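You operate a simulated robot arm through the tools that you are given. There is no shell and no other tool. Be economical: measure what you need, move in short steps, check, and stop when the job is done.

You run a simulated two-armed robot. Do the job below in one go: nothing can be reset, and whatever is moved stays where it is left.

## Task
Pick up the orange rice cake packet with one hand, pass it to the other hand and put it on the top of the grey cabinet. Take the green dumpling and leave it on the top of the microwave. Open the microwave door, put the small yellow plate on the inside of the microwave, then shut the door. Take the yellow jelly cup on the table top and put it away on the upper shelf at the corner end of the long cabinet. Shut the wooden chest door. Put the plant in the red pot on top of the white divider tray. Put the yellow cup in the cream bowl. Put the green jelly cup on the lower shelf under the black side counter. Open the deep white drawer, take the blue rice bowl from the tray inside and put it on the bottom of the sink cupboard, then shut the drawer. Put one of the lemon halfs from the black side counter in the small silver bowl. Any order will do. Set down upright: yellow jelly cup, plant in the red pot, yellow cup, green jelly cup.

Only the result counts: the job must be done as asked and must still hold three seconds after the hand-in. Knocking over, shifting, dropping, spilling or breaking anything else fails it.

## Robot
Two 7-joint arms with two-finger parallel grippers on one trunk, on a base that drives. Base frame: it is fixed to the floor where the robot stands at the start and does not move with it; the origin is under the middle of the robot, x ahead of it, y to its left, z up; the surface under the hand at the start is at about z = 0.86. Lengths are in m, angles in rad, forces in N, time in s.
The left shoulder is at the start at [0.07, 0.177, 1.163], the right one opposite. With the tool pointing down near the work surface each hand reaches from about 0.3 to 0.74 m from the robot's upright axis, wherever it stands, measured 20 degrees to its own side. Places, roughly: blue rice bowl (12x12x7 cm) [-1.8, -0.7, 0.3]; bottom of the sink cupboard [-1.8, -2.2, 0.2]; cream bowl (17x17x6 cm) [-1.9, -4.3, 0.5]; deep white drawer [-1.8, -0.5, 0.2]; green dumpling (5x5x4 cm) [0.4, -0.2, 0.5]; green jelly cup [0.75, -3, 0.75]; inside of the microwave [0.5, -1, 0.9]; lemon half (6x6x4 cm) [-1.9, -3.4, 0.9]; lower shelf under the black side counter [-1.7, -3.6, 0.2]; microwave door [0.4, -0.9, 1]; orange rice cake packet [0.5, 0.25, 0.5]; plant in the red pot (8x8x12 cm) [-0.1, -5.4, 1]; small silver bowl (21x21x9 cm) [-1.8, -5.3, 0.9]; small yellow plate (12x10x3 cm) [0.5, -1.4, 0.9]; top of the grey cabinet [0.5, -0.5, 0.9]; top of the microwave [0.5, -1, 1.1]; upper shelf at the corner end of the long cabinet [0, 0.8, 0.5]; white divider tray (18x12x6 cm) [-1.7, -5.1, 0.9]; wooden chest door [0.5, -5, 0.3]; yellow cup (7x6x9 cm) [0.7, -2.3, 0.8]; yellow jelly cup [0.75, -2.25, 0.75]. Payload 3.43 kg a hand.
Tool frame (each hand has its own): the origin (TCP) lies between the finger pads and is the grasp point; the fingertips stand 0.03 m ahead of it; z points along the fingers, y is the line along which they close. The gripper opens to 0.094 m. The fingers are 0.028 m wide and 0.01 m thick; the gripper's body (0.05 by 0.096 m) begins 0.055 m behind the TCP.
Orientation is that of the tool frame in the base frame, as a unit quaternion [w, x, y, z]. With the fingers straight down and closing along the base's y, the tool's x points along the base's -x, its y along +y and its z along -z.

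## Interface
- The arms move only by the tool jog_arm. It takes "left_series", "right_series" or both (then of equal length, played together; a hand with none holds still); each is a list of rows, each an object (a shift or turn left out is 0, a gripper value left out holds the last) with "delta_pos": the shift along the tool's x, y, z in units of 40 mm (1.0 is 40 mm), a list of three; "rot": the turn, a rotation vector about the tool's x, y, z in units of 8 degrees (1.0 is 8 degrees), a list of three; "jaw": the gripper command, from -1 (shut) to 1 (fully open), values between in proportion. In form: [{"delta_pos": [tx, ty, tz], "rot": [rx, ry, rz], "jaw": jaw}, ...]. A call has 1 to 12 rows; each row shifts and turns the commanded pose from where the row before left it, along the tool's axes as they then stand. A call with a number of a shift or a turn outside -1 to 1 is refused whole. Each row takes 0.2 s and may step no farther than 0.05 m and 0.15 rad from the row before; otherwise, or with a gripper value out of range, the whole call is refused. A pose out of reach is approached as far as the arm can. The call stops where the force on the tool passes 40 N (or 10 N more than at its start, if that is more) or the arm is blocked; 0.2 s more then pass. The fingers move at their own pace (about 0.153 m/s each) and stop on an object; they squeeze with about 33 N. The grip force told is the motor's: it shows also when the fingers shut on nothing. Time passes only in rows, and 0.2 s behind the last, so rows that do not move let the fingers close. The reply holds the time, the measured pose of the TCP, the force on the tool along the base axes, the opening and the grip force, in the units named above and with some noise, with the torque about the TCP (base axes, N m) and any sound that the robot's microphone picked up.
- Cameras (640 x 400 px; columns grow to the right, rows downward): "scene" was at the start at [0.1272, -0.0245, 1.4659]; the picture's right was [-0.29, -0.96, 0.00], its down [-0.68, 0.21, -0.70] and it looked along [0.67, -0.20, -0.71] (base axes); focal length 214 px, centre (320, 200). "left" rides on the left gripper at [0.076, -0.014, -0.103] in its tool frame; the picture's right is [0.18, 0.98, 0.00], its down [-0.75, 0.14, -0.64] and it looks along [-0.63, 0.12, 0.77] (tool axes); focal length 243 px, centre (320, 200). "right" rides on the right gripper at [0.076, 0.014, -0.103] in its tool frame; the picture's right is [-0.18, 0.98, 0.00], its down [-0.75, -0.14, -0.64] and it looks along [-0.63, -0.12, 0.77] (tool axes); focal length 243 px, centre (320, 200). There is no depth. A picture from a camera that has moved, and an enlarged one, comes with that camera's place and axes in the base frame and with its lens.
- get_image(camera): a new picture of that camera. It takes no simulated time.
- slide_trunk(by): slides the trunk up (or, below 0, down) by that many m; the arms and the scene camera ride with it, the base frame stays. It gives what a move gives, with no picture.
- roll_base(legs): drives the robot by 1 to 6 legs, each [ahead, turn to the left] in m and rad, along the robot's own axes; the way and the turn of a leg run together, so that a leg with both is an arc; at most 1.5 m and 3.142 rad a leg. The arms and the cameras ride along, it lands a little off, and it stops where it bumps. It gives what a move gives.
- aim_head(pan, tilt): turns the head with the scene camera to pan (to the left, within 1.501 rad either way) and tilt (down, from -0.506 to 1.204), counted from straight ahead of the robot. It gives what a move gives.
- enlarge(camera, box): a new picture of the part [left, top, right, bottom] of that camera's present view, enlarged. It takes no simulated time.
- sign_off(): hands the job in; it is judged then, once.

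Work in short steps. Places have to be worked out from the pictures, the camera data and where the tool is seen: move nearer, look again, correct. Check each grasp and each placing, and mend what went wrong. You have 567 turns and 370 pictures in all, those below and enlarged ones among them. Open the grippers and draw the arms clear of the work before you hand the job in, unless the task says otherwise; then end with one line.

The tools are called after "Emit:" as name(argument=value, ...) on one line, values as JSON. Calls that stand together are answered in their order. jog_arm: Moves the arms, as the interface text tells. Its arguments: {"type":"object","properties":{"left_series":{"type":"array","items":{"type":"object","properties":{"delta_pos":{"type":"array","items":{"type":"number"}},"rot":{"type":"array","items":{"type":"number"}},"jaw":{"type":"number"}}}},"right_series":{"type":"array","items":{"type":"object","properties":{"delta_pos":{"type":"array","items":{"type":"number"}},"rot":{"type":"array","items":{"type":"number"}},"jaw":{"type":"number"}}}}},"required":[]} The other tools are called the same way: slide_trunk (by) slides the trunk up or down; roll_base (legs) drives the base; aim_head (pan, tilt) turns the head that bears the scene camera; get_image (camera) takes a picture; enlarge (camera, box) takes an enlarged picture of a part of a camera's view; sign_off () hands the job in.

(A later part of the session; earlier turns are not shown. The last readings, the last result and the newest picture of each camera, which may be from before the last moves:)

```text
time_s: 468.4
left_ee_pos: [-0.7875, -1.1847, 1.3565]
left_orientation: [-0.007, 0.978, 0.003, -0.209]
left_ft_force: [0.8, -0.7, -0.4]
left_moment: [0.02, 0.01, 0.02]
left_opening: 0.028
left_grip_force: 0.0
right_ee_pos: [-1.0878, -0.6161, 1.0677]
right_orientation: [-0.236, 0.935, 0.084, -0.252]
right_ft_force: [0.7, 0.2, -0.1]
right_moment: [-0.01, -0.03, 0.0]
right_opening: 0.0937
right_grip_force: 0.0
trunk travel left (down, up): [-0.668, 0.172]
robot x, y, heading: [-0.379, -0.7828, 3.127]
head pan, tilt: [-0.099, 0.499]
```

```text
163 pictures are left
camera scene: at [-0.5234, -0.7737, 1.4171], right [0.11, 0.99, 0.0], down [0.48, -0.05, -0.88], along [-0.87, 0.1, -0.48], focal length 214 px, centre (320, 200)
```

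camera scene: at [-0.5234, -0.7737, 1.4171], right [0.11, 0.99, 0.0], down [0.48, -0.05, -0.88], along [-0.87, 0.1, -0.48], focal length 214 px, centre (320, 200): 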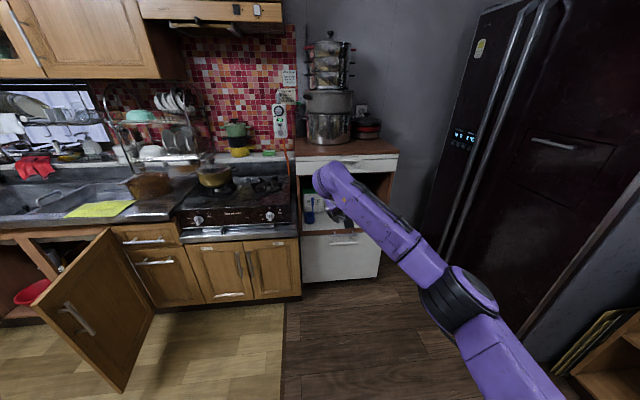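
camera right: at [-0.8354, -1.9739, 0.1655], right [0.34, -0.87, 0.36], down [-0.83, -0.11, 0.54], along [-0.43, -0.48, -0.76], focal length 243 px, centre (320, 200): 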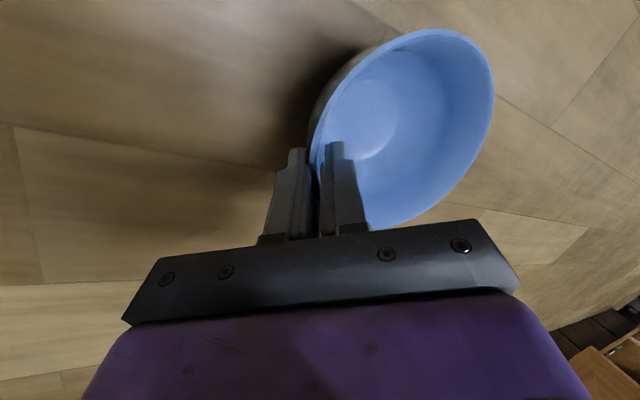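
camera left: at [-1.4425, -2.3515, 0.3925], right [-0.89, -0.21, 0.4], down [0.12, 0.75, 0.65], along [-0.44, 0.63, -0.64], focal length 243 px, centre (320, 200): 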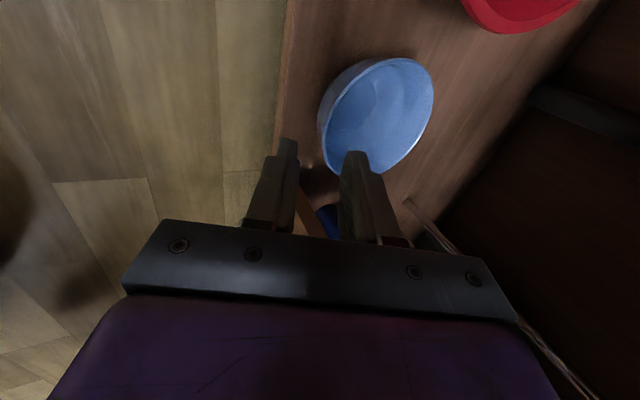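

I correct the right wrist to a clean 55° pitched pose with level fingers.

Emit:
jog_arm(right_series=[{"rot": [-0.725, -0.15, 0.55]}, {"rot": [-0.725, -0.15, 0.55]}, {"rot": [-0.725, -0.15, 0.55]}, {"rot": [-0.725, -0.15, 0.55]}])

Emit:
roll_base(legs=[[0.0, 1.571], [1.38, 0], [0, 1.571]])

Emit:
aim_head(pan=0.0, tilt=0.55)

Emit:
get_image(camera="scene")

```text
time_s: 469.4
left_ee_pos: [-0.787, -1.1827, 1.3572]
left_orientation: [-0.006, 0.978, 0.003, -0.209]
left_ft_force: [-0.1, -0.2, -0.1]
left_moment: [-0.04, 0.03, 0.0]
left_opening: 0.0284
left_grip_force: 0.1
right_ee_pos: [-1.0896, -0.6153, 1.0682]
right_orientation: [0.001, 0.953, -0.002, -0.302]
right_ft_force: [0.4, -0.5, -0.1]
right_moment: [-0.01, -0.02, 0.0]
right_opening: 0.0939
right_grip_force: 0.1
trunk travel left (down, up): [-0.668, 0.172]
robot x, y, heading: [-0.3819, -0.78, 3.129]
head pan, tilt: [-0.099, 0.499]
```

```text
time_s: 484.0
left_ee_pos: [0.0138, -1.7676, 1.357]
left_orientation: [0.209, 0.01, 0.978, -0.008]
left_ft_force: [0.1, 0.0, -0.7]
left_moment: [0.0, -0.02, -0.02]
left_opening: 0.0282
left_grip_force: 0.1
right_ee_pos: [0.3008, -2.3438, 1.067]
right_orientation: [0.301, 0.013, 0.954, -0.004]
right_ft_force: [-0.6, 0.0, 0.4]
right_moment: [0.0, 0.01, -0.03]
right_opening: 0.0939
right_grip_force: 0.0
trunk travel left (down, up): [-0.668, 0.172]
robot x, y, heading: [-0.4026, -2.1593, -0.032]
head pan, tilt: [-0.099, 0.499]
```

```text
time_s: 484.6
left_ee_pos: [0.012, -1.7682, 1.3564]
left_orientation: [0.209, 0.011, 0.978, -0.01]
left_ft_force: [0.8, 1.0, 0.2]
left_moment: [0.01, 0.02, -0.02]
left_opening: 0.028
left_grip_force: 0.0
right_ee_pos: [0.3017, -2.3434, 1.0672]
right_orientation: [0.302, 0.013, 0.953, -0.004]
right_ft_force: [0.5, -0.2, 0.3]
right_moment: [-0.02, -0.02, -0.01]
right_opening: 0.0941
right_grip_force: 0.1
trunk travel left (down, up): [-0.668, 0.172]
robot x, y, heading: [-0.3989, -2.1597, -0.033]
head pan, tilt: [0.0, 0.55]
```

```text
162 pictures are left
camera scene: at [-0.262, -2.1647, 1.4126], right [-0.04, -1.0, 0.0], down [-0.52, 0.02, -0.85], along [0.85, -0.03, -0.52], focal length 214 px, centre (320, 200)
```

scene: 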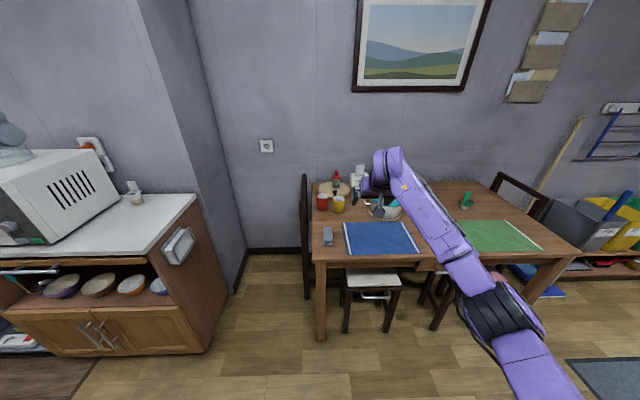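

Drive up to the table with heading corrected.

Emit:
roll_base(legs=[[0.36, 0.033]])

Emit:
get_image(camera="right")

Emit:
enlarge(camera="scene", box=[260, 180, 460, 340])

```text
time_s: 486.9
left_ee_pos: [0.3477, -1.7592, 1.3567]
left_orientation: [0.209, -0.007, 0.978, -0.006]
left_ft_force: [0.6, 0.2, 0.4]
left_moment: [-0.02, -0.01, 0.0]
left_opening: 0.0281
left_grip_force: 0.0
right_ee_pos: [0.6578, -2.3246, 1.0662]
right_orientation: [0.301, -0.003, 0.954, 0.001]
right_ft_force: [1.0, -0.1, -0.1]
right_moment: [-0.02, 0.0, 0.0]
right_opening: 0.0941
right_grip_force: 0.2
trunk travel left (down, up): [-0.668, 0.172]
robot x, y, heading: [-0.0525, -2.1622, 0.001]
head pan, tilt: [0.0, 0.55]
```

```text
161 pictures are left
camera right: at [0.5351, -2.3127, 1.1071], right [0.14, 0.98, 0.11], down [0.25, -0.14, 0.96], along [0.96, -0.11, -0.26], focal length 243 px, centre (320, 200)
```

right: 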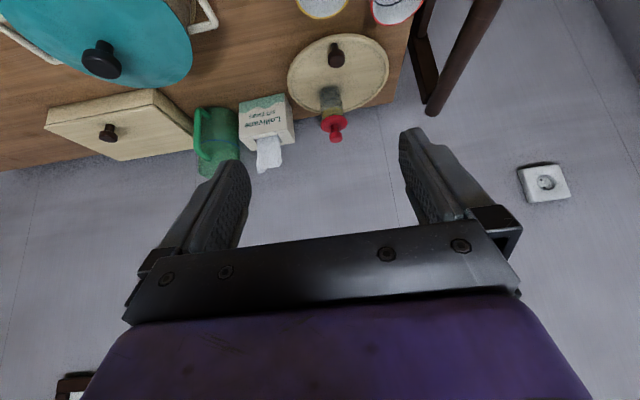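

```text
2.50 times, centred on (360, 260) of scene
camera zoom: at [0.0879, -2.1659, 1.4126], right [0.0, -1.0, 0.0], down [-0.52, 0.0, -0.85], along [0.85, 0.0, -0.52], focal length 536 px, centre (220, 50)
```

zoom: 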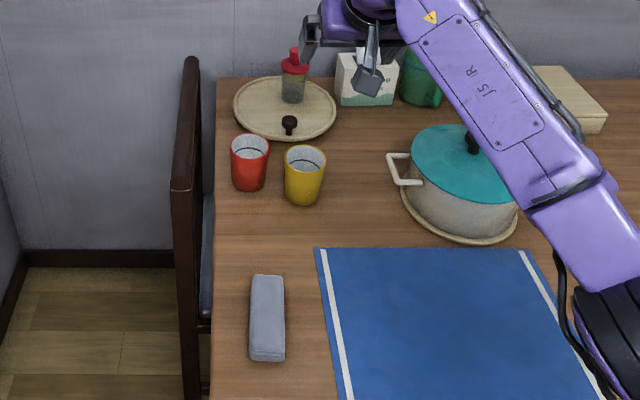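

Yellow cup: centre (0.742,−2.305), rim 70 mm, tapering; red cup ~2 cm away. I go to a pre-grasp on the tool-axis line with ~80 mm opening.

Emit:
jog_arm(right_series=[{"delta_pos": [0.455, 0.08, 0.85], "jaw": 0.7}, {"delta_pos": [0.455, 0.08, 0.85]}, {"delta_pos": [0.455, 0.08, 0.85]}, {"delta_pos": [0.455, 0.08, 0.85]}, {"delta_pos": [0.455, 0.08, 0.85]}, {"delta_pos": [0.455, 0.08, 0.85]}])

Emit:
get_image(camera="right")

```text
time_s: 488.3
left_ee_pos: [0.3485, -1.7599, 1.3567]
left_orientation: [0.209, -0.007, 0.978, -0.005]
left_ft_force: [0.6, -0.5, 0.0]
left_moment: [-0.01, 0.02, 0.03]
left_opening: 0.0284
left_grip_force: 0.0
right_ee_pos: [0.6959, -2.3439, 0.8805]
right_orientation: [0.291, -0.021, 0.957, 0.002]
right_ft_force: [-0.7, 0.0, -0.1]
right_moment: [-0.01, -0.03, 0.01]
right_opening: 0.0802
right_grip_force: 0.1
right hand out of reach, approached as far as the arm can: row 4, 5, 6
trunk travel left (down, up): [-0.668, 0.172]
robot x, y, heading: [-0.0495, -2.1664, -0.002]
head pan, tilt: [0.0, 0.55]
```

```text
159 pictures are left
camera right: at [0.5745, -2.3364, 0.9236], right [0.11, 0.99, 0.09], down [0.27, -0.12, 0.95], along [0.95, -0.08, -0.28], focal length 243 px, centre (320, 200)
```

right: 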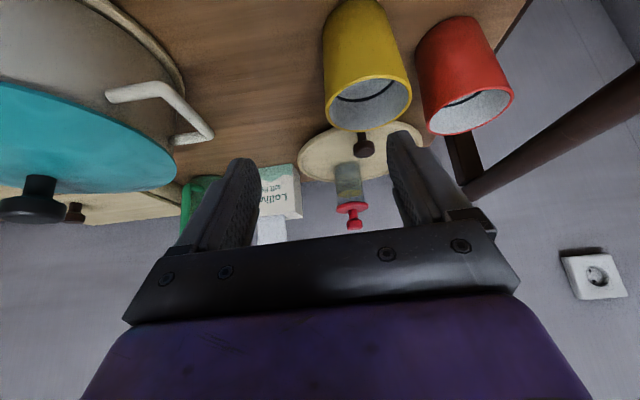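

Near reach limit: retract a bit, lower the trunk 15 cm, drive 5 cm closer.

Emit:
jog_arm(right_series=[{"delta_pos": [-0.3, 0.5, -0.9]}, {"delta_pos": [-0.3, 0.4, -0.9]}, {"delta_pos": [-0.3, 0, -0.9]}])

Emit:
slide_trunk(by=-0.15)

Emit:
roll_base(legs=[[0.05, 0]])

Emit:
get_image(camera="right")

```text
time_s: 489.1
left_ee_pos: [0.3478, -1.7606, 1.3575]
left_orientation: [0.21, -0.008, 0.978, -0.005]
left_ft_force: [-0.4, -0.1, -0.9]
left_moment: [0.02, -0.04, 0.01]
left_opening: 0.0283
left_grip_force: 0.0
right_ee_pos: [0.6614, -2.3137, 0.9991]
right_orientation: [0.302, -0.005, 0.953, 0.004]
right_ft_force: [-0.7, -0.8, 0.5]
right_moment: [0.01, 0.0, 0.02]
right_opening: 0.0799
right_grip_force: 0.1
right hand out of reach, approached as far as the arm can: row 1
trunk travel left (down, up): [-0.668, 0.172]
robot x, y, heading: [-0.05, -2.1656, 0.001]
head pan, tilt: [0.0, 0.55]
```

```text
time_s: 490.9
left_ee_pos: [0.3481, -1.76, 1.2078]
left_orientation: [0.21, -0.008, 0.978, -0.006]
left_ft_force: [0.0, -1.0, -0.2]
left_moment: [0.04, -0.01, -0.01]
left_opening: 0.0283
left_grip_force: 0.1
right_ee_pos: [0.6619, -2.3141, 0.8495]
right_orientation: [0.301, -0.004, 0.954, 0.003]
right_ft_force: [0.9, -0.2, -0.1]
right_moment: [-0.02, -0.02, 0.03]
right_opening: 0.08
right_grip_force: 0.0
trunk travel left (down, up): [-0.518, 0.322]
robot x, y, heading: [-0.0511, -2.1683, -0.0]
head pan, tilt: [0.0, 0.55]
```

```text
time_s: 491.8
left_ee_pos: [0.3993, -1.758, 1.2065]
left_orientation: [0.209, -0.008, 0.978, -0.005]
left_ft_force: [1.2, -0.8, -0.6]
left_moment: [-0.01, 0.02, 0.0]
left_opening: 0.0284
left_grip_force: 0.1
right_ee_pos: [0.7117, -2.3134, 0.8489]
right_orientation: [0.301, -0.003, 0.954, 0.002]
right_ft_force: [0.3, 0.1, 0.5]
right_moment: [0.01, 0.0, 0.02]
right_opening: 0.08
right_grip_force: 0.1
trunk travel left (down, up): [-0.518, 0.322]
robot x, y, heading: [-0.0027, -2.1668, 0.002]
head pan, tilt: [0.0, 0.55]
```

```text
158 pictures are left
camera right: at [0.5899, -2.3017, 0.8892], right [0.14, 0.98, 0.11], down [0.25, -0.14, 0.96], along [0.96, -0.11, -0.26], focal length 243 px, centre (320, 200)
```

right: 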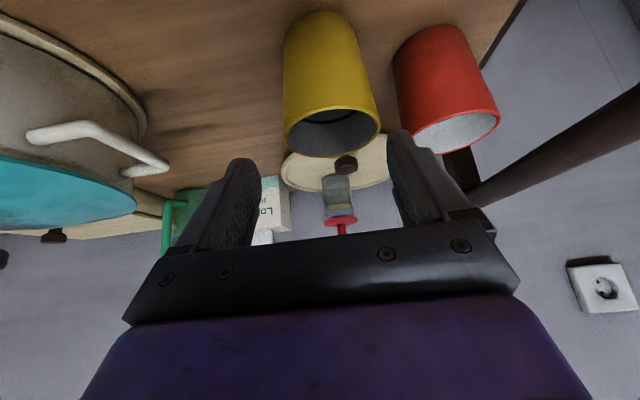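

Emit:
jog_arm(right_series=[{"delta_pos": [0.62, 0.2, -0.35]}, {"delta_pos": [0, 0, 0.6]}, {"delta_pos": [0, 0, 0.6]}])

Emit:
get_image(camera="right")

```text
time_s: 492.6
left_ee_pos: [0.3979, -1.759, 1.2061]
left_orientation: [0.209, -0.008, 0.978, -0.005]
left_ft_force: [0.1, 0.0, 0.3]
left_moment: [0.01, -0.02, -0.01]
left_opening: 0.0284
left_grip_force: 0.1
right_ee_pos: [0.7111, -2.3054, 0.8085]
right_orientation: [0.302, -0.004, 0.953, 0.002]
right_ft_force: [-0.2, -0.4, 1.0]
right_moment: [0.01, 0.03, -0.02]
right_opening: 0.0797
right_grip_force: 0.1
trunk travel left (down, up): [-0.518, 0.322]
robot x, y, heading: [-0.0045, -2.1636, 0.002]
head pan, tilt: [0.0, 0.55]
```

```text
157 pictures are left
camera right: at [0.5883, -2.2929, 0.848], right [0.14, 0.98, 0.11], down [0.25, -0.14, 0.96], along [0.96, -0.11, -0.27], focal length 243 px, centre (320, 200)
```

right: 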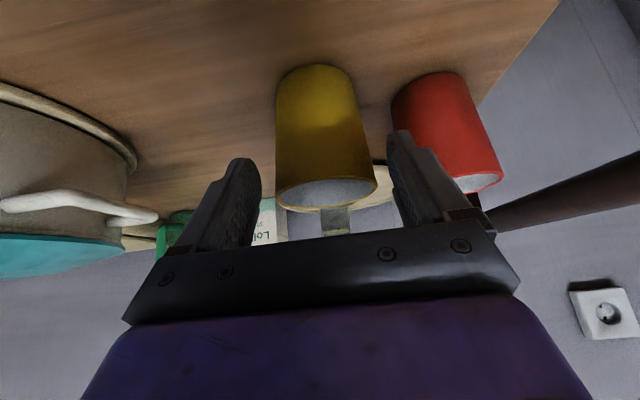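

Cup lies centrally between the fingers; advance 4.5 cm along the axis and close.

Emit:
jog_arm(right_series=[{"delta_pos": [0.05, 0, 0.55]}, {"delta_pos": [0.05, 0, 0.5]}])

Emit:
get_image(camera="right")

```text
time_s: 493.2
left_ee_pos: [0.3986, -1.7598, 1.2073]
left_orientation: [0.209, -0.008, 0.978, -0.005]
left_ft_force: [-0.3, 0.3, -0.3]
left_moment: [0.01, -0.03, 0.03]
left_opening: 0.0281
left_grip_force: 0.0
right_ee_pos: [0.7301, -2.3154, 0.7866]
right_orientation: [0.296, -0.011, 0.955, 0.0]
right_ft_force: [-0.4, -0.1, -0.9]
right_moment: [0.0, -0.01, 0.0]
right_opening: 0.0798
right_grip_force: 0.1
right hand out of reach, approached as far as the arm can: row 1, 2
trunk travel left (down, up): [-0.518, 0.322]
robot x, y, heading: [0.0002, -2.1661, 0.0]
head pan, tilt: [0.0, 0.55]
```

```text
156 pictures are left
camera right: at [0.6082, -2.3051, 0.8268], right [0.13, 0.99, 0.1], down [0.26, -0.13, 0.96], along [0.96, -0.1, -0.27], focal length 243 px, centre (320, 200)
```

right: 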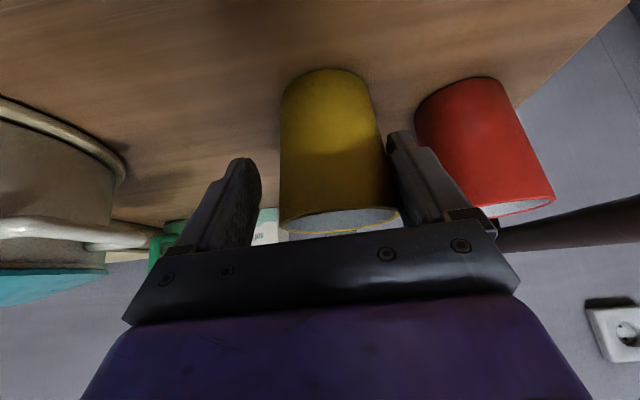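

Emit:
jog_arm(right_series=[{"delta_pos": [0.1, 0.25, -0.6]}, {"delta_pos": [0.4, 0, -0.6]}])

Emit:
roll_base(legs=[[0.05, 0]])

Emit:
get_image(camera="right")

```text
time_s: 493.8
left_ee_pos: [0.3964, -1.7604, 1.2077]
left_orientation: [0.21, -0.007, 0.978, -0.005]
left_ft_force: [0.6, 0.0, 0.0]
left_moment: [0.03, -0.01, 0.0]
left_opening: 0.0285
left_grip_force: 0.2
right_ee_pos: [0.6845, -2.3071, 0.8144]
right_orientation: [0.302, -0.004, 0.953, 0.002]
right_ft_force: [0.4, 0.3, 0.4]
right_moment: [0.0, 0.01, -0.02]
right_opening: 0.0798
right_grip_force: 0.0
trunk travel left (down, up): [-0.518, 0.322]
robot x, y, heading: [-0.0025, -2.1662, -0.001]
head pan, tilt: [0.0, 0.55]
```

```text
time_s: 494.7
left_ee_pos: [0.4491, -1.7586, 1.2076]
left_orientation: [0.209, -0.008, 0.978, -0.004]
left_ft_force: [1.1, 0.1, -0.3]
left_moment: [0.01, 0.04, 0.0]
left_opening: 0.0282
left_grip_force: 0.1
right_ee_pos: [0.736, -2.3053, 0.8136]
right_orientation: [0.301, -0.004, 0.954, 0.002]
right_ft_force: [0.1, 1.2, -0.4]
right_moment: [0.0, 0.01, -0.01]
right_opening: 0.08
right_grip_force: 0.0
trunk travel left (down, up): [-0.518, 0.322]
robot x, y, heading: [0.0467, -2.1679, 0.001]
head pan, tilt: [0.0, 0.55]
```

```text
155 pictures are left
camera right: at [0.6135, -2.2934, 0.854], right [0.14, 0.98, 0.11], down [0.25, -0.14, 0.96], along [0.96, -0.11, -0.27], focal length 243 px, centre (320, 200)
```

right: 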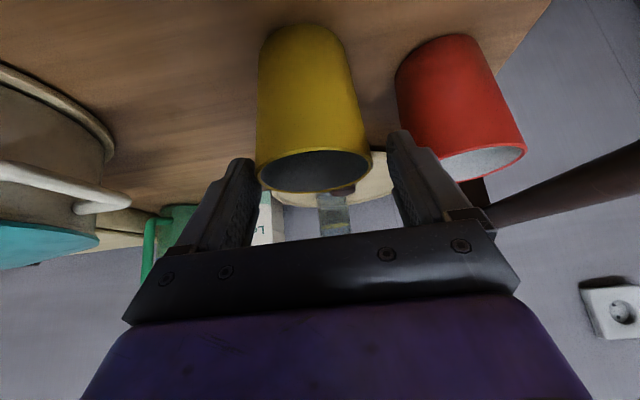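

Cup centre (0.73,−2.307). I go down to (0.722, −2.307, 0.770) so the palm clears the rim, then close.

Emit:
jog_arm(right_series=[{"delta_pos": [0.46, -0.05, 0.35]}, {"delta_pos": [0.46, 0, 0.35]}])

Emit:
get_image(camera="right")

```text
time_s: 495.3
left_ee_pos: [0.4484, -1.7588, 1.2059]
left_orientation: [0.209, -0.008, 0.978, -0.005]
left_ft_force: [-0.7, 0.0, 1.2]
left_moment: [0.01, 0.02, 0.02]
left_opening: 0.028
left_grip_force: 0.1
right_ee_pos: [0.7212, -2.3074, 0.7803]
right_orientation: [0.296, -0.011, 0.955, -0.002]
right_ft_force: [0.6, -0.8, 0.7]
right_moment: [0.01, 0.01, -0.01]
right_opening: 0.0797
right_grip_force: 0.0
right hand out of reach, approached as far as the arm can: row 2
trunk travel left (down, up): [-0.518, 0.322]
robot x, y, heading: [0.0451, -2.1679, -0.001]
head pan, tilt: [0.0, 0.55]
```

```text
154 pictures are left
camera right: at [0.5998, -2.2974, 0.8217], right [0.13, 0.99, 0.09], down [0.26, -0.12, 0.96], along [0.96, -0.1, -0.27], focal length 243 px, centre (320, 200)
```

right: 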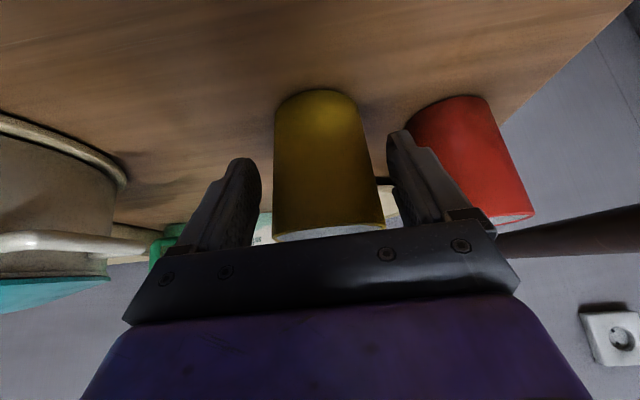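

Good position (z 0.78). Close.

Emit:
jog_arm(right_series=[{"jaw": 0.2}, {"jaw": -1}, {"jaw": -1}])

Emit:
get_image(camera="right")

```text
time_s: 496.1
left_ee_pos: [0.4466, -1.7601, 1.2072]
left_orientation: [0.209, -0.007, 0.978, -0.005]
left_ft_force: [-0.3, 0.6, -1.0]
left_moment: [-0.02, -0.02, -0.05]
left_opening: 0.0283
left_grip_force: 0.1
right_ee_pos: [0.7208, -2.3081, 0.7799]
right_orientation: [0.296, -0.011, 0.955, -0.003]
right_ft_force: [-0.1, 0.0, -0.1]
right_moment: [0.02, -0.02, 0.01]
right_opening: 0.0621
right_grip_force: 33.0
trunk travel left (down, up): [-0.518, 0.322]
robot x, y, heading: [0.0457, -2.165, 0.005]
head pan, tilt: [0.0, 0.55]
```

```text
153 pictures are left
camera right: at [0.5995, -2.2973, 0.822], right [0.13, 0.99, 0.09], down [0.26, -0.12, 0.96], along [0.96, -0.1, -0.27], focal length 243 px, centre (320, 200)
```

right: 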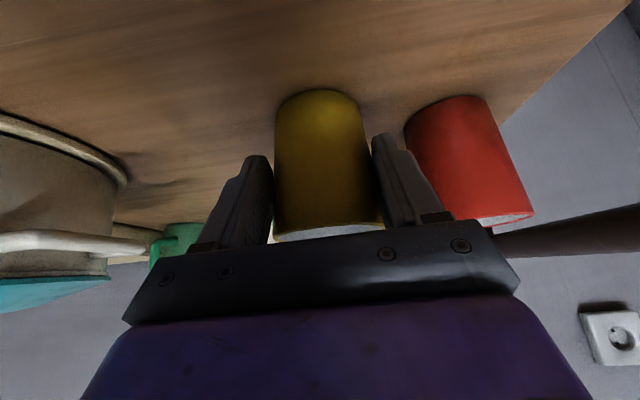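

Gripped at 62 mm. Lift with the trunk 20 cm.

Emit:
slide_trunk(by=0.2)

Emit:
get_image(camera="right")

Emit:
get_image(camera="scene")

```text
time_s: 498.3
left_ee_pos: [0.4481, -1.7587, 1.4078]
left_orientation: [0.209, -0.008, 0.978, -0.006]
left_ft_force: [0.3, -0.3, -0.4]
left_moment: [-0.01, 0.0, 0.02]
left_opening: 0.028
left_grip_force: 0.0
right_ee_pos: [0.721, -2.3086, 0.9799]
right_orientation: [0.296, -0.011, 0.955, -0.002]
right_ft_force: [-0.2, 0.1, 0.1]
right_moment: [-0.02, 0.04, 0.0]
right_opening: 0.062
right_grip_force: 33.1
trunk travel left (down, up): [-0.718, 0.122]
robot x, y, heading: [0.052, -2.1601, 0.002]
head pan, tilt: [0.0, 0.55]
```

```text
152 pictures are left
camera right: at [0.5996, -2.2972, 1.0218], right [0.13, 0.99, 0.09], down [0.26, -0.12, 0.96], along [0.96, -0.1, -0.27], focal length 243 px, centre (320, 200)
```

right: 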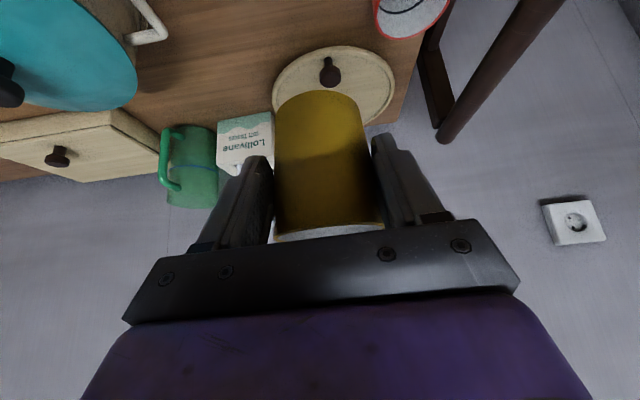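

```text
151 pictures are left
camera scene: at [0.1877, -2.1658, 1.4625], right [0.0, -1.0, 0.0], down [-0.52, 0.0, -0.85], along [0.85, 0.0, -0.52], focal length 214 px, centre (320, 200)
```

scene: 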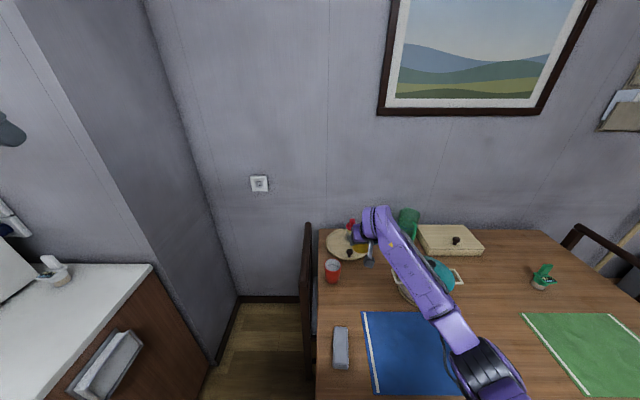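

Cup held. Now reposition for the green jelly cup at (0.74,−3.03).

Emit:
roll_base(legs=[[-0.45, 0], [0, -1.571], [1.02, 0], [0, 1.571]])

Emit:
jog_arm(left_series=[{"rot": [0, -0.7, 0], "jaw": 0.5}, {"rot": [0, -0.7, 0]}])

Emit:
get_image(camera="scene")

```text
time_s: 513.6
left_ee_pos: [-0.006, -2.7913, 1.4074]
left_orientation: [0.21, -0.01, 0.978, -0.005]
left_ft_force: [-0.6, -1.1, -0.1]
left_moment: [0.03, 0.03, -0.01]
left_opening: 0.028
left_grip_force: 0.0
right_ee_pos: [0.2711, -3.3404, 0.9813]
right_orientation: [0.296, -0.013, 0.955, -0.001]
right_ft_force: [-0.5, 0.2, -0.5]
right_moment: [0.01, 0.01, -0.03]
right_opening: 0.0553
right_grip_force: 33.0
trunk travel left (down, up): [-0.718, 0.122]
robot x, y, heading: [-0.4017, -3.2045, 0.007]
head pan, tilt: [0.0, 0.55]
```

```text
time_s: 514.2
left_ee_pos: [-0.0071, -2.7873, 1.4063]
left_orientation: [0.305, -0.012, 0.952, -0.01]
left_ft_force: [-1.1, -0.6, 0.5]
left_moment: [0.01, -0.02, -0.03]
left_opening: 0.0703
left_grip_force: 0.1
right_ee_pos: [0.2684, -3.3405, 0.9807]
right_orientation: [0.297, -0.014, 0.955, -0.002]
right_ft_force: [0.5, -0.1, -0.5]
right_moment: [-0.01, -0.02, 0.01]
right_opening: 0.0548
right_grip_force: 33.6
trunk travel left (down, up): [-0.718, 0.122]
robot x, y, heading: [-0.4022, -3.2021, 0.004]
head pan, tilt: [0.0, 0.55]
```

```text
150 pictures are left
camera scene: at [-0.2647, -3.199, 1.4626], right [0.01, -1.0, 0.0], down [-0.52, 0.0, -0.85], along [0.85, 0.0, -0.52], focal length 214 px, centre (320, 200)
```

scene: 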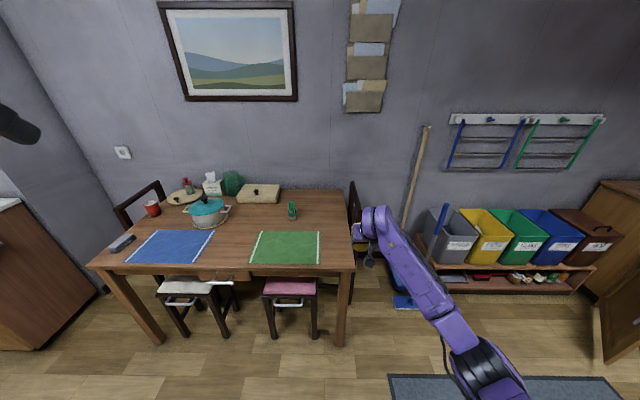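

The right opening shrank to 55 mm; I check the cup.

Emit:
get_image(camera="right")

Emit:
enlarge(camera="scene", box=[240, 180, 420, 300])

```text
149 pictures are left
camera right: at [0.1481, -3.3289, 1.0221], right [0.13, 0.99, 0.09], down [0.26, -0.12, 0.96], along [0.96, -0.1, -0.27], focal length 243 px, centre (320, 200)
```

right: 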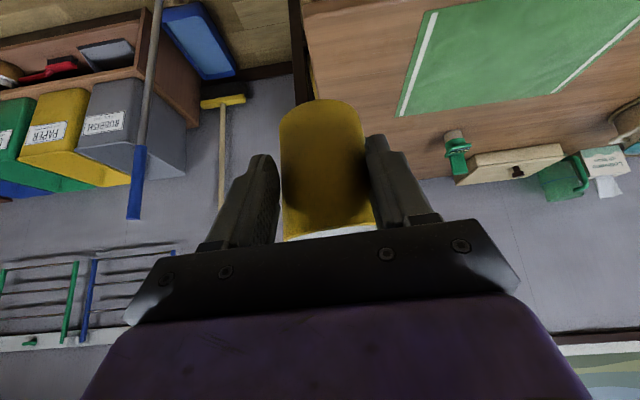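

```text
3.33 times, centred on (330, 240) of scene
camera zoom: at [-0.2647, -3.199, 1.4626], right [0.01, -1.0, 0.0], down [-0.52, 0.0, -0.85], along [0.85, 0.0, -0.52], focal length 715 px, centre (287, 67)
```

zoom: 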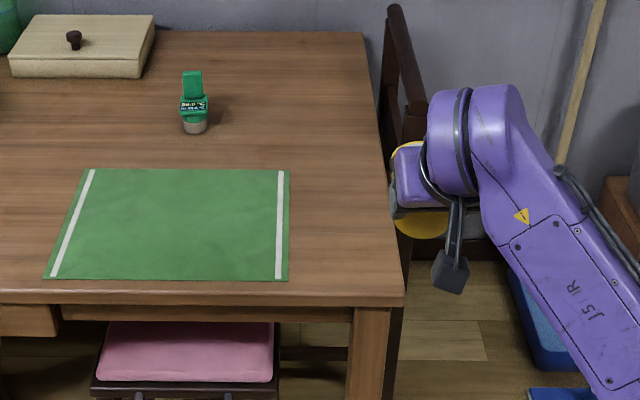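

The tapered cup creeps toward the palm. I try holding with a width command just under the current opening to lessen the squeeze.

Emit:
jog_arm(right_series=[{"jaw": 0.13}, {"jaw": 0.13}, {"jaw": 0.13}])

```text
time_s: 515.0
left_ee_pos: [-0.0049, -2.7883, 1.4059]
left_orientation: [0.302, -0.012, 0.953, -0.009]
left_ft_force: [-0.4, 0.1, -0.7]
left_moment: [0.0, 0.0, -0.01]
left_opening: 0.0706
left_grip_force: 0.0
right_ee_pos: [0.2701, -3.3399, 0.981]
right_orientation: [0.296, -0.013, 0.955, -0.001]
right_ft_force: [0.9, -0.8, -1.2]
right_moment: [-0.01, 0.02, -0.02]
right_opening: 0.0551
right_grip_force: 32.8
trunk travel left (down, up): [-0.718, 0.122]
robot x, y, heading: [-0.4023, -3.199, 0.005]
head pan, tilt: [0.0, 0.55]
```

The width command will cap the creep. Now drive to the table and bring the left hand over the green jelly cup.

Emit:
roll_base(legs=[[0.43, 0]])

Emit:
jog_arm(left_series=[{"delta_pos": [0.216, -0.39, 0.94]}, {"delta_pos": [0.216, -0.39, 0.94]}, {"delta_pos": [0.216, -0.39, 0.94]}, {"delta_pos": [0.216, -0.39, 0.94]}, {"delta_pos": [0.216, -0.39, 0.94]}, {"delta_pos": [0.216, -0.39, 0.94]}, {"delta_pos": [0.216, -0.39, 0.94]}, {"delta_pos": [0.216, -0.39, 0.94]}])

Emit:
jog_arm(left_series=[{"delta_pos": [0.216, -0.39, 0.94]}, {"delta_pos": [0.216, -0.39, 0.94]}, {"delta_pos": [0.216, -0.39, 0.94]}, {"delta_pos": [0.216, -0.39, 0.94]}, {"delta_pos": [0.216, -0.39, 0.94]}, {"delta_pos": [0.216, -0.39, 0.94]}])

Emit:
get_image(camera="left")

Emit:
get_image(camera="right")

```text
time_s: 517.6
left_ee_pos: [0.4219, -2.7887, 1.4067]
left_orientation: [0.303, -0.011, 0.953, -0.009]
left_ft_force: [0.0, -0.4, 0.1]
left_moment: [-0.02, 0.01, 0.02]
left_opening: 0.0702
left_grip_force: 0.0
right_ee_pos: [0.6944, -3.3404, 0.9816]
right_orientation: [0.296, -0.011, 0.955, -0.002]
right_ft_force: [-0.4, 0.3, 0.2]
right_moment: [0.01, 0.0, -0.01]
right_opening: 0.0548
right_grip_force: 33.5
trunk travel left (down, up): [-0.718, 0.122]
robot x, y, heading: [0.0219, -3.1972, 0.002]
head pan, tilt: [0.0, 0.55]
```

```text
time_s: 519.4
left_ee_pos: [0.573, -2.8831, 1.1375]
left_orientation: [0.303, -0.01, 0.953, -0.01]
left_ft_force: [0.3, 0.6, -0.5]
left_moment: [-0.02, -0.02, 0.0]
left_opening: 0.0705
left_grip_force: 0.1
left hand out of reach, approached as far as the arm can: row 1, 2, 3, 4
right_ee_pos: [0.6962, -3.34, 0.9803]
right_orientation: [0.296, -0.011, 0.955, -0.003]
right_ft_force: [-0.3, -0.8, 0.1]
right_moment: [0.02, 0.01, 0.01]
right_opening: 0.0547
right_grip_force: 32.7
trunk travel left (down, up): [-0.718, 0.122]
robot x, y, heading: [0.0224, -3.1977, 0.002]
head pan, tilt: [0.0, 0.55]
```

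```text
time_s: 520.8
left_ee_pos: [0.6604, -2.9815, 0.9255]
left_orientation: [0.303, -0.01, 0.953, -0.011]
left_ft_force: [-0.1, -0.6, 0.1]
left_moment: [-0.01, -0.01, 0.03]
left_opening: 0.0707
left_grip_force: 0.1
right_ee_pos: [0.6964, -3.3419, 0.9796]
right_orientation: [0.296, -0.011, 0.955, -0.003]
right_ft_force: [0.4, 0.2, -0.5]
right_moment: [-0.01, 0.0, -0.01]
right_opening: 0.0547
right_grip_force: 33.3
trunk travel left (down, up): [-0.718, 0.122]
robot x, y, heading: [0.0254, -3.1991, 0.003]
head pan, tilt: [0.0, 0.55]
```

```text
147 pictures are left
camera left: at [0.5406, -2.9963, 0.9641], right [-0.16, 0.98, -0.13], down [0.24, 0.17, 0.96], along [0.96, 0.13, -0.26], focal length 243 px, centre (320, 200)
```

left: 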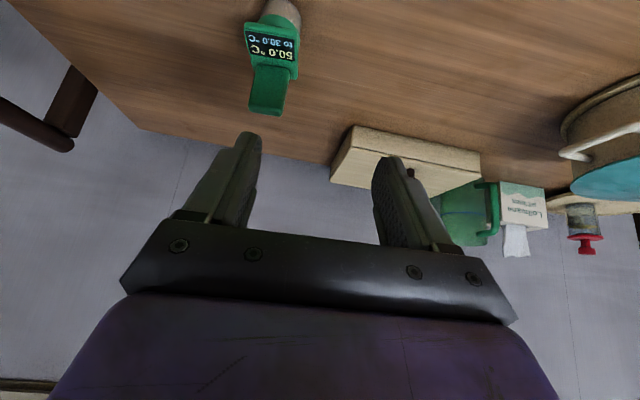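

```text
146 pictures are left
camera right: at [0.575, -3.3307, 1.021], right [0.13, 0.99, 0.09], down [0.26, -0.13, 0.96], along [0.96, -0.1, -0.28], focal length 243 px, centre (320, 200)
```

right: 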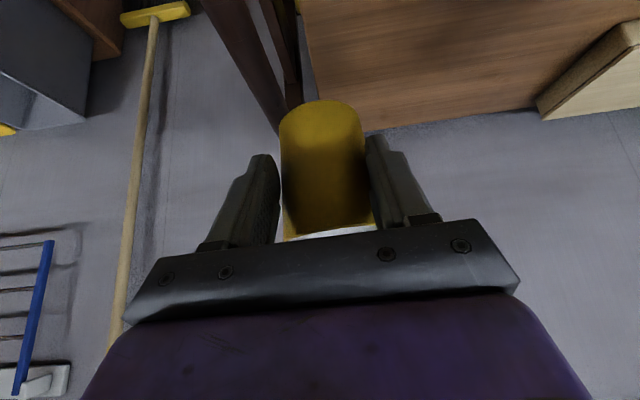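

Green jelly base ≈(0.738,−3.033). Move to the pre-grasp.

Emit:
jog_arm(left_series=[{"delta_pos": [0.3, -0.44, 0.83]}, {"delta_pos": [0.3, -0.44, 0.83]}, {"delta_pos": [0.3, -0.44, 0.83]}])

Emit:
get_image(camera="left")

```text
time_s: 521.6
left_ee_pos: [0.6902, -3.034, 0.8263]
left_orientation: [0.303, -0.01, 0.953, -0.01]
left_ft_force: [0.0, 0.4, 0.6]
left_moment: [0.04, 0.05, -0.01]
left_opening: 0.0704
left_grip_force: 0.0
right_ee_pos: [0.6964, -3.3413, 0.9799]
right_orientation: [0.296, -0.01, 0.955, -0.003]
right_ft_force: [-0.5, 0.1, 0.5]
right_moment: [-0.02, 0.03, 0.03]
right_opening: 0.0548
right_grip_force: 33.0
trunk travel left (down, up): [-0.718, 0.122]
robot x, y, heading: [0.0242, -3.1982, -0.0]
head pan, tilt: [0.0, 0.55]
```

```text
145 pictures are left
camera left: at [0.5701, -3.0507, 0.8649], right [-0.16, 0.98, -0.13], down [0.24, 0.17, 0.96], along [0.96, 0.13, -0.26], focal length 243 px, centre (320, 200)
```

left: 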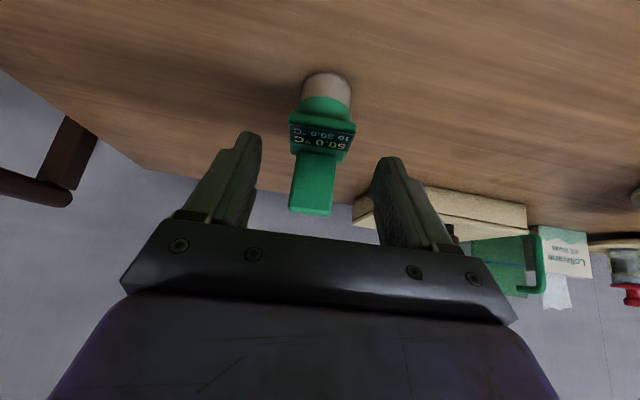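

Emit:
jog_arm(left_series=[{"delta_pos": [0, 0, 0.7]}, {"delta_pos": [0, 0, 0.7]}, {"delta_pos": [0, 0, 0.65]}])

Emit:
get_image(camera="left")

```text
time_s: 522.4
left_ee_pos: [0.7378, -3.0361, 0.7573]
left_orientation: [0.303, -0.01, 0.953, -0.009]
left_ft_force: [1.2, 0.5, 0.8]
left_moment: [-0.02, -0.01, 0.02]
left_opening: 0.0704
left_grip_force: 0.1
right_ee_pos: [0.6954, -3.341, 0.9795]
right_orientation: [0.296, -0.011, 0.955, -0.003]
right_ft_force: [0.0, 0.1, -0.7]
right_moment: [0.02, 0.02, 0.0]
right_opening: 0.0547
right_grip_force: 33.0
trunk travel left (down, up): [-0.718, 0.122]
robot x, y, heading: [0.0213, -3.2001, 0.001]
head pan, tilt: [0.0, 0.55]
```

```text
144 pictures are left
camera left: at [0.6173, -3.0499, 0.7972], right [-0.16, 0.98, -0.13], down [0.24, 0.17, 0.96], along [0.96, 0.12, -0.26], focal length 243 px, centre (320, 200)
```

left: 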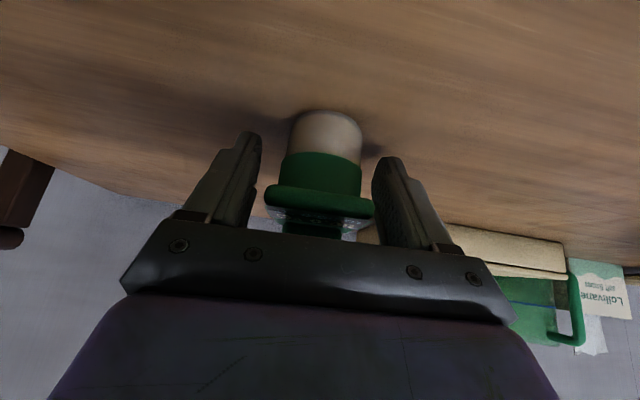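

Emit:
jog_arm(left_series=[{"jaw": -1}, {"jaw": -1}, {"jaw": -1}, {"delta_pos": [-0.3, 0, -0.4]}, {"delta_pos": [-0.57, 0, -0.8]}, {"delta_pos": [-0.57, 0, -0.8]}, {"delta_pos": [-0.57, 0, -0.8]}])

Emit:
get_image(camera="left")

```text
time_s: 524.0
left_ee_pos: [0.7373, -3.0327, 0.8947]
left_orientation: [0.303, -0.01, 0.953, -0.009]
left_ft_force: [1.3, 0.5, -0.7]
left_moment: [-0.01, 0.01, 0.01]
left_opening: 0.0521
left_grip_force: 33.8
right_ee_pos: [0.6951, -3.3417, 0.9817]
right_orientation: [0.297, -0.011, 0.955, -0.003]
right_ft_force: [-0.1, -0.6, -0.7]
right_moment: [0.0, -0.01, -0.04]
right_opening: 0.0545
right_grip_force: 33.1
trunk travel left (down, up): [-0.718, 0.122]
robot x, y, heading: [0.0211, -3.195, -0.0]
head pan, tilt: [0.0, 0.55]
```

```text
143 pictures are left
camera left: at [0.6175, -3.0479, 0.9354], right [-0.16, 0.98, -0.13], down [0.24, 0.17, 0.96], along [0.96, 0.12, -0.26], focal length 243 px, centre (320, 200)
```

left: 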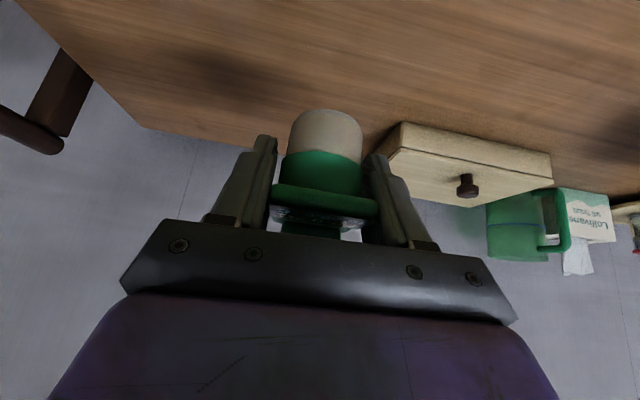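

Both items held. Back off, turn around and view the black side counter.

Emit:
roll_base(legs=[[-0.5, 0], [0, -1.571], [0.5, 0], [0, -1.571]])

Emit:
aim_head(pan=0.0, tilt=0.5)

Emit:
get_image(camera="scene")

```text
time_s: 537.1
left_ee_pos: [-1.1898, -3.8844, 0.8951]
left_orientation: [-0.009, 0.953, 0.014, -0.303]
left_ft_force: [-0.1, 0.2, -1.0]
left_moment: [0.0, 0.0, 0.0]
left_opening: 0.0519
left_grip_force: 32.9
right_ee_pos: [-1.1499, -3.5743, 0.9786]
right_orientation: [-0.002, 0.955, 0.015, -0.296]
right_ft_force: [-0.3, 1.1, -0.9]
right_moment: [-0.01, -0.04, -0.05]
right_opening: 0.0541
right_grip_force: 32.4
trunk travel left (down, up): [-0.718, 0.122]
robot x, y, heading: [-0.4718, -3.7133, -3.132]
head pan, tilt: [0.0, 0.55]
```

```text
time_s: 537.7
left_ee_pos: [-1.1899, -3.8834, 0.8951]
left_orientation: [-0.008, 0.953, 0.015, -0.302]
left_ft_force: [0.7, -0.1, -0.3]
left_moment: [-0.04, 0.02, 0.02]
left_opening: 0.0516
left_grip_force: 33.3
right_ee_pos: [-1.1501, -3.5745, 0.9802]
right_orientation: [-0.001, 0.955, 0.015, -0.296]
right_ft_force: [-0.4, -0.4, -1.0]
right_moment: [-0.01, -0.01, -0.02]
right_opening: 0.0538
right_grip_force: 32.5
trunk travel left (down, up): [-0.718, 0.122]
robot x, y, heading: [-0.4739, -3.7143, -3.128]
head pan, tilt: [0.0, 0.499]
```

```text
142 pictures are left
camera scene: at [-0.6171, -3.7138, 1.4671], right [-0.01, 1.0, 0.0], down [0.48, 0.0, -0.88], along [-0.88, -0.01, -0.48], focal length 214 px, centre (320, 200)
```

scene: 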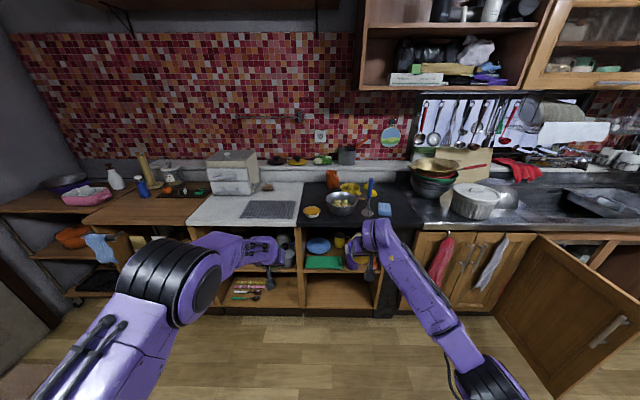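

Emit:
enlarge(camera="scene", box=[180, 160, 440, 330])

Emit:
enlarge(camera="scene", box=[0, 140, 260, 320])

```text
2.35 times, centred on (310, 245) of scene
camera zoom: at [-0.6171, -3.7138, 1.4671], right [-0.01, 1.0, 0.0], down [0.48, 0.0, -0.88], along [-0.88, -0.01, -0.48], focal length 505 px, centre (344, 94)
```

zoom: 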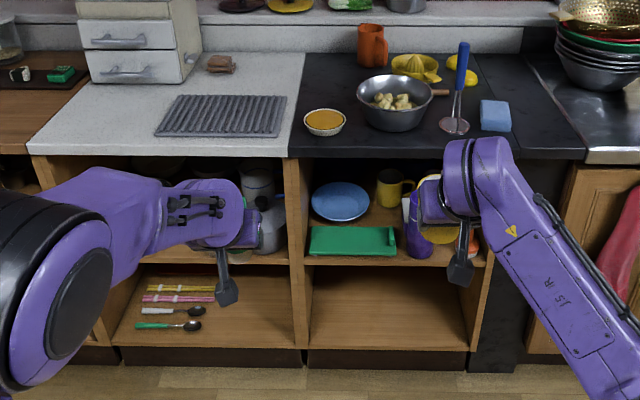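

```text
2.22 times, centred on (130, 230) of scene
camera zoom: at [-0.6171, -3.7138, 1.4671], right [-0.01, 1.0, 0.0], down [0.48, 0.0, -0.88], along [-0.88, -0.01, -0.48], focal length 477 px, centre (742, 133)
```

zoom: 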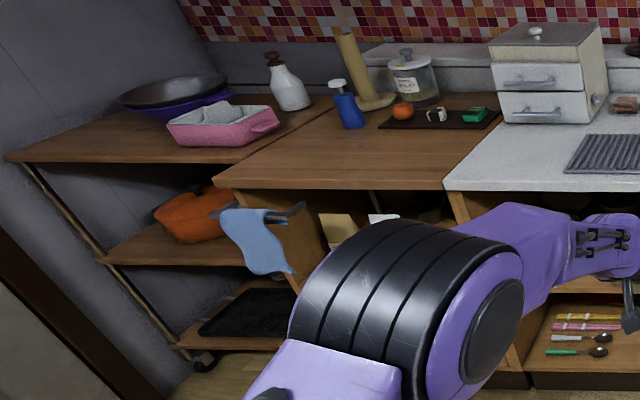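

The lower shelf under the black counter is empty (y −3.82…−3.39, z≈0.22). First find the cream bowl (y≈−4.3).

Emit:
aim_head(pan=0.55, tilt=0.6)

Emit:
get_image(camera="scene")

```text
time_s: 538.7
left_ee_pos: [-1.1917, -3.8828, 0.8947]
left_orientation: [-0.008, 0.953, 0.015, -0.303]
left_ft_force: [-0.1, 0.0, -0.4]
left_moment: [0.0, -0.01, -0.03]
left_opening: 0.0519
left_grip_force: 32.6
right_ee_pos: [-1.1505, -3.5742, 0.9816]
right_orientation: [-0.001, 0.955, 0.015, -0.296]
right_ft_force: [0.2, 0.0, -0.3]
right_moment: [0.0, -0.02, 0.02]
right_opening: 0.0542
right_grip_force: 33.0
trunk travel left (down, up): [-0.718, 0.122]
robot x, y, heading: [-0.4714, -3.711, -3.132]
head pan, tilt: [0.55, 0.6]
```

```text
139 pictures are left
camera scene: at [-0.6011, -3.7599, 1.458], right [-0.53, 0.85, 0.0], down [0.48, 0.3, -0.82], along [-0.7, -0.44, -0.57], focal length 214 px, centre (320, 200)
```

scene: 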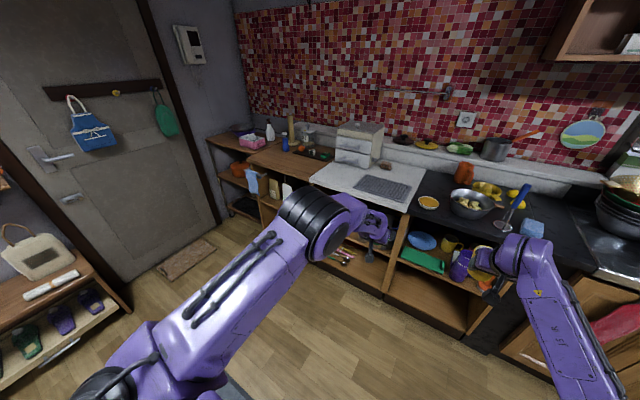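

I move along −y to face the section with the cream bowl.

Emit:
roll_base(legs=[[0, 1.571], [0.65, 0], [0, -1.571]])

Emit:
aim_head(pan=0.0, tilt=0.5)

Emit:
get_image(camera="scene")

Emit:
enlarge(camera="scene", box=[190, 160, 470, 340])

```text
time_s: 550.1
left_ee_pos: [-1.1848, -4.5257, 0.8955]
left_orientation: [-0.012, 0.953, 0.004, -0.302]
left_ft_force: [-0.1, -0.3, -0.4]
left_moment: [0.01, -0.02, 0.03]
left_opening: 0.0518
left_grip_force: 32.5
right_ee_pos: [-1.1356, -4.2181, 0.981]
right_orientation: [-0.005, 0.955, 0.005, -0.296]
right_ft_force: [-0.3, -0.6, -0.9]
right_moment: [-0.04, 0.0, 0.03]
right_opening: 0.0532
right_grip_force: 0.1
trunk travel left (down, up): [-0.718, 0.122]
robot x, y, heading: [-0.4678, -4.3687, 3.13]
head pan, tilt: [0.55, 0.6]
```

```text
time_s: 551.0
left_ee_pos: [-1.1833, -4.5257, 0.8941]
left_orientation: [-0.011, 0.953, 0.005, -0.302]
left_ft_force: [0.7, -0.6, -1.7]
left_moment: [-0.01, 0.0, -0.04]
left_opening: 0.0517
left_grip_force: 33.6
right_ee_pos: [-1.1373, -4.2179, 0.9809]
right_orientation: [-0.005, 0.955, 0.004, -0.296]
right_ft_force: [0.4, -0.3, 0.5]
right_moment: [0.01, 0.0, 0.01]
right_opening: 0.0529
right_grip_force: 0.1
trunk travel left (down, up): [-0.718, 0.122]
robot x, y, heading: [-0.4624, -4.3766, 3.131]
head pan, tilt: [0.0, 0.499]
```

```text
138 pictures are left
camera scene: at [-0.6062, -4.3689, 1.4671], right [0.01, 1.0, 0.0], down [0.48, -0.01, -0.88], along [-0.88, 0.01, -0.48], focal length 214 px, centre (320, 200)
```

scene: 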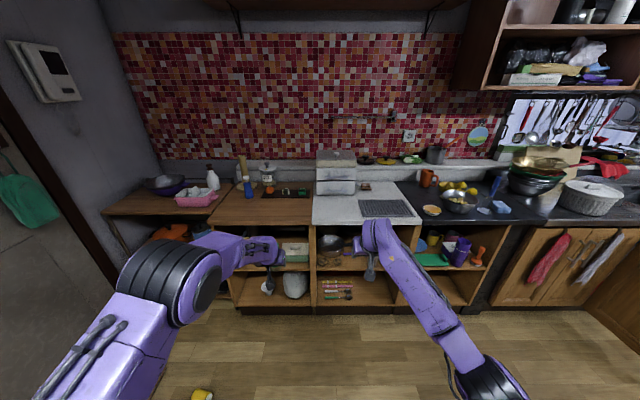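

```text
2.22 times, centred on (330, 250) of scene
camera zoom: at [-0.6062, -4.3689, 1.4671], right [0.01, 1.0, 0.0], down [0.48, -0.01, -0.88], along [-0.88, 0.01, -0.48], focal length 477 px, centre (298, 89)
```

zoom: 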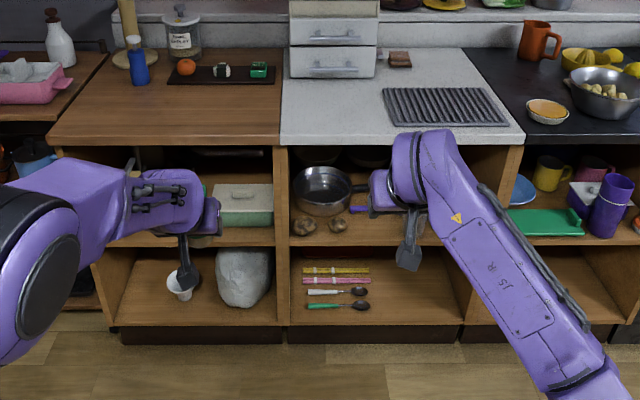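

The yellow cup has slipped out and lies on the floor. I look at it.

Emit:
aim_head(pan=0.35, tilt=1.0)

Emit:
get_image(camera="scene")

```text
time_s: 552.0
left_ee_pos: [-1.1835, -4.5249, 0.8944]
left_orientation: [-0.012, 0.953, 0.004, -0.301]
left_ft_force: [-1.0, 0.4, -0.6]
left_moment: [0.01, -0.01, 0.01]
left_opening: 0.0517
left_grip_force: 33.2
right_ee_pos: [-1.1356, -4.2167, 0.9803]
right_orientation: [-0.004, 0.955, 0.005, -0.296]
right_ft_force: [0.0, 0.3, 0.4]
right_moment: [-0.02, 0.01, -0.05]
right_opening: 0.0529
right_grip_force: 0.1
trunk travel left (down, up): [-0.718, 0.122]
robot x, y, heading: [-0.4669, -4.3718, 3.127]
head pan, tilt: [0.351, 1.0]
```

```text
136 pictures are left
camera scene: at [-0.5811, -4.3929, 1.4261], right [-0.33, 0.94, 0.0], down [0.79, 0.28, -0.54], along [-0.51, -0.18, -0.84], focal length 214 px, centre (320, 200)
```

scene: 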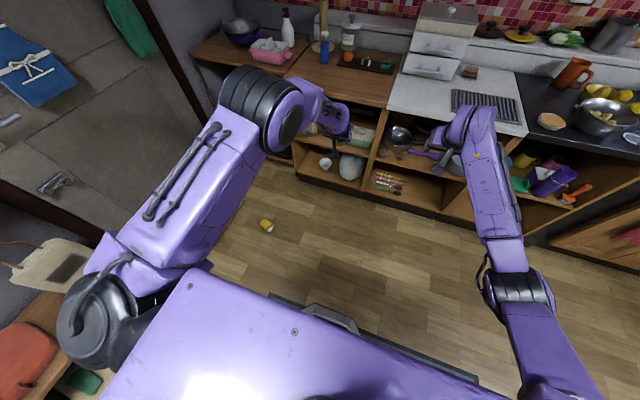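

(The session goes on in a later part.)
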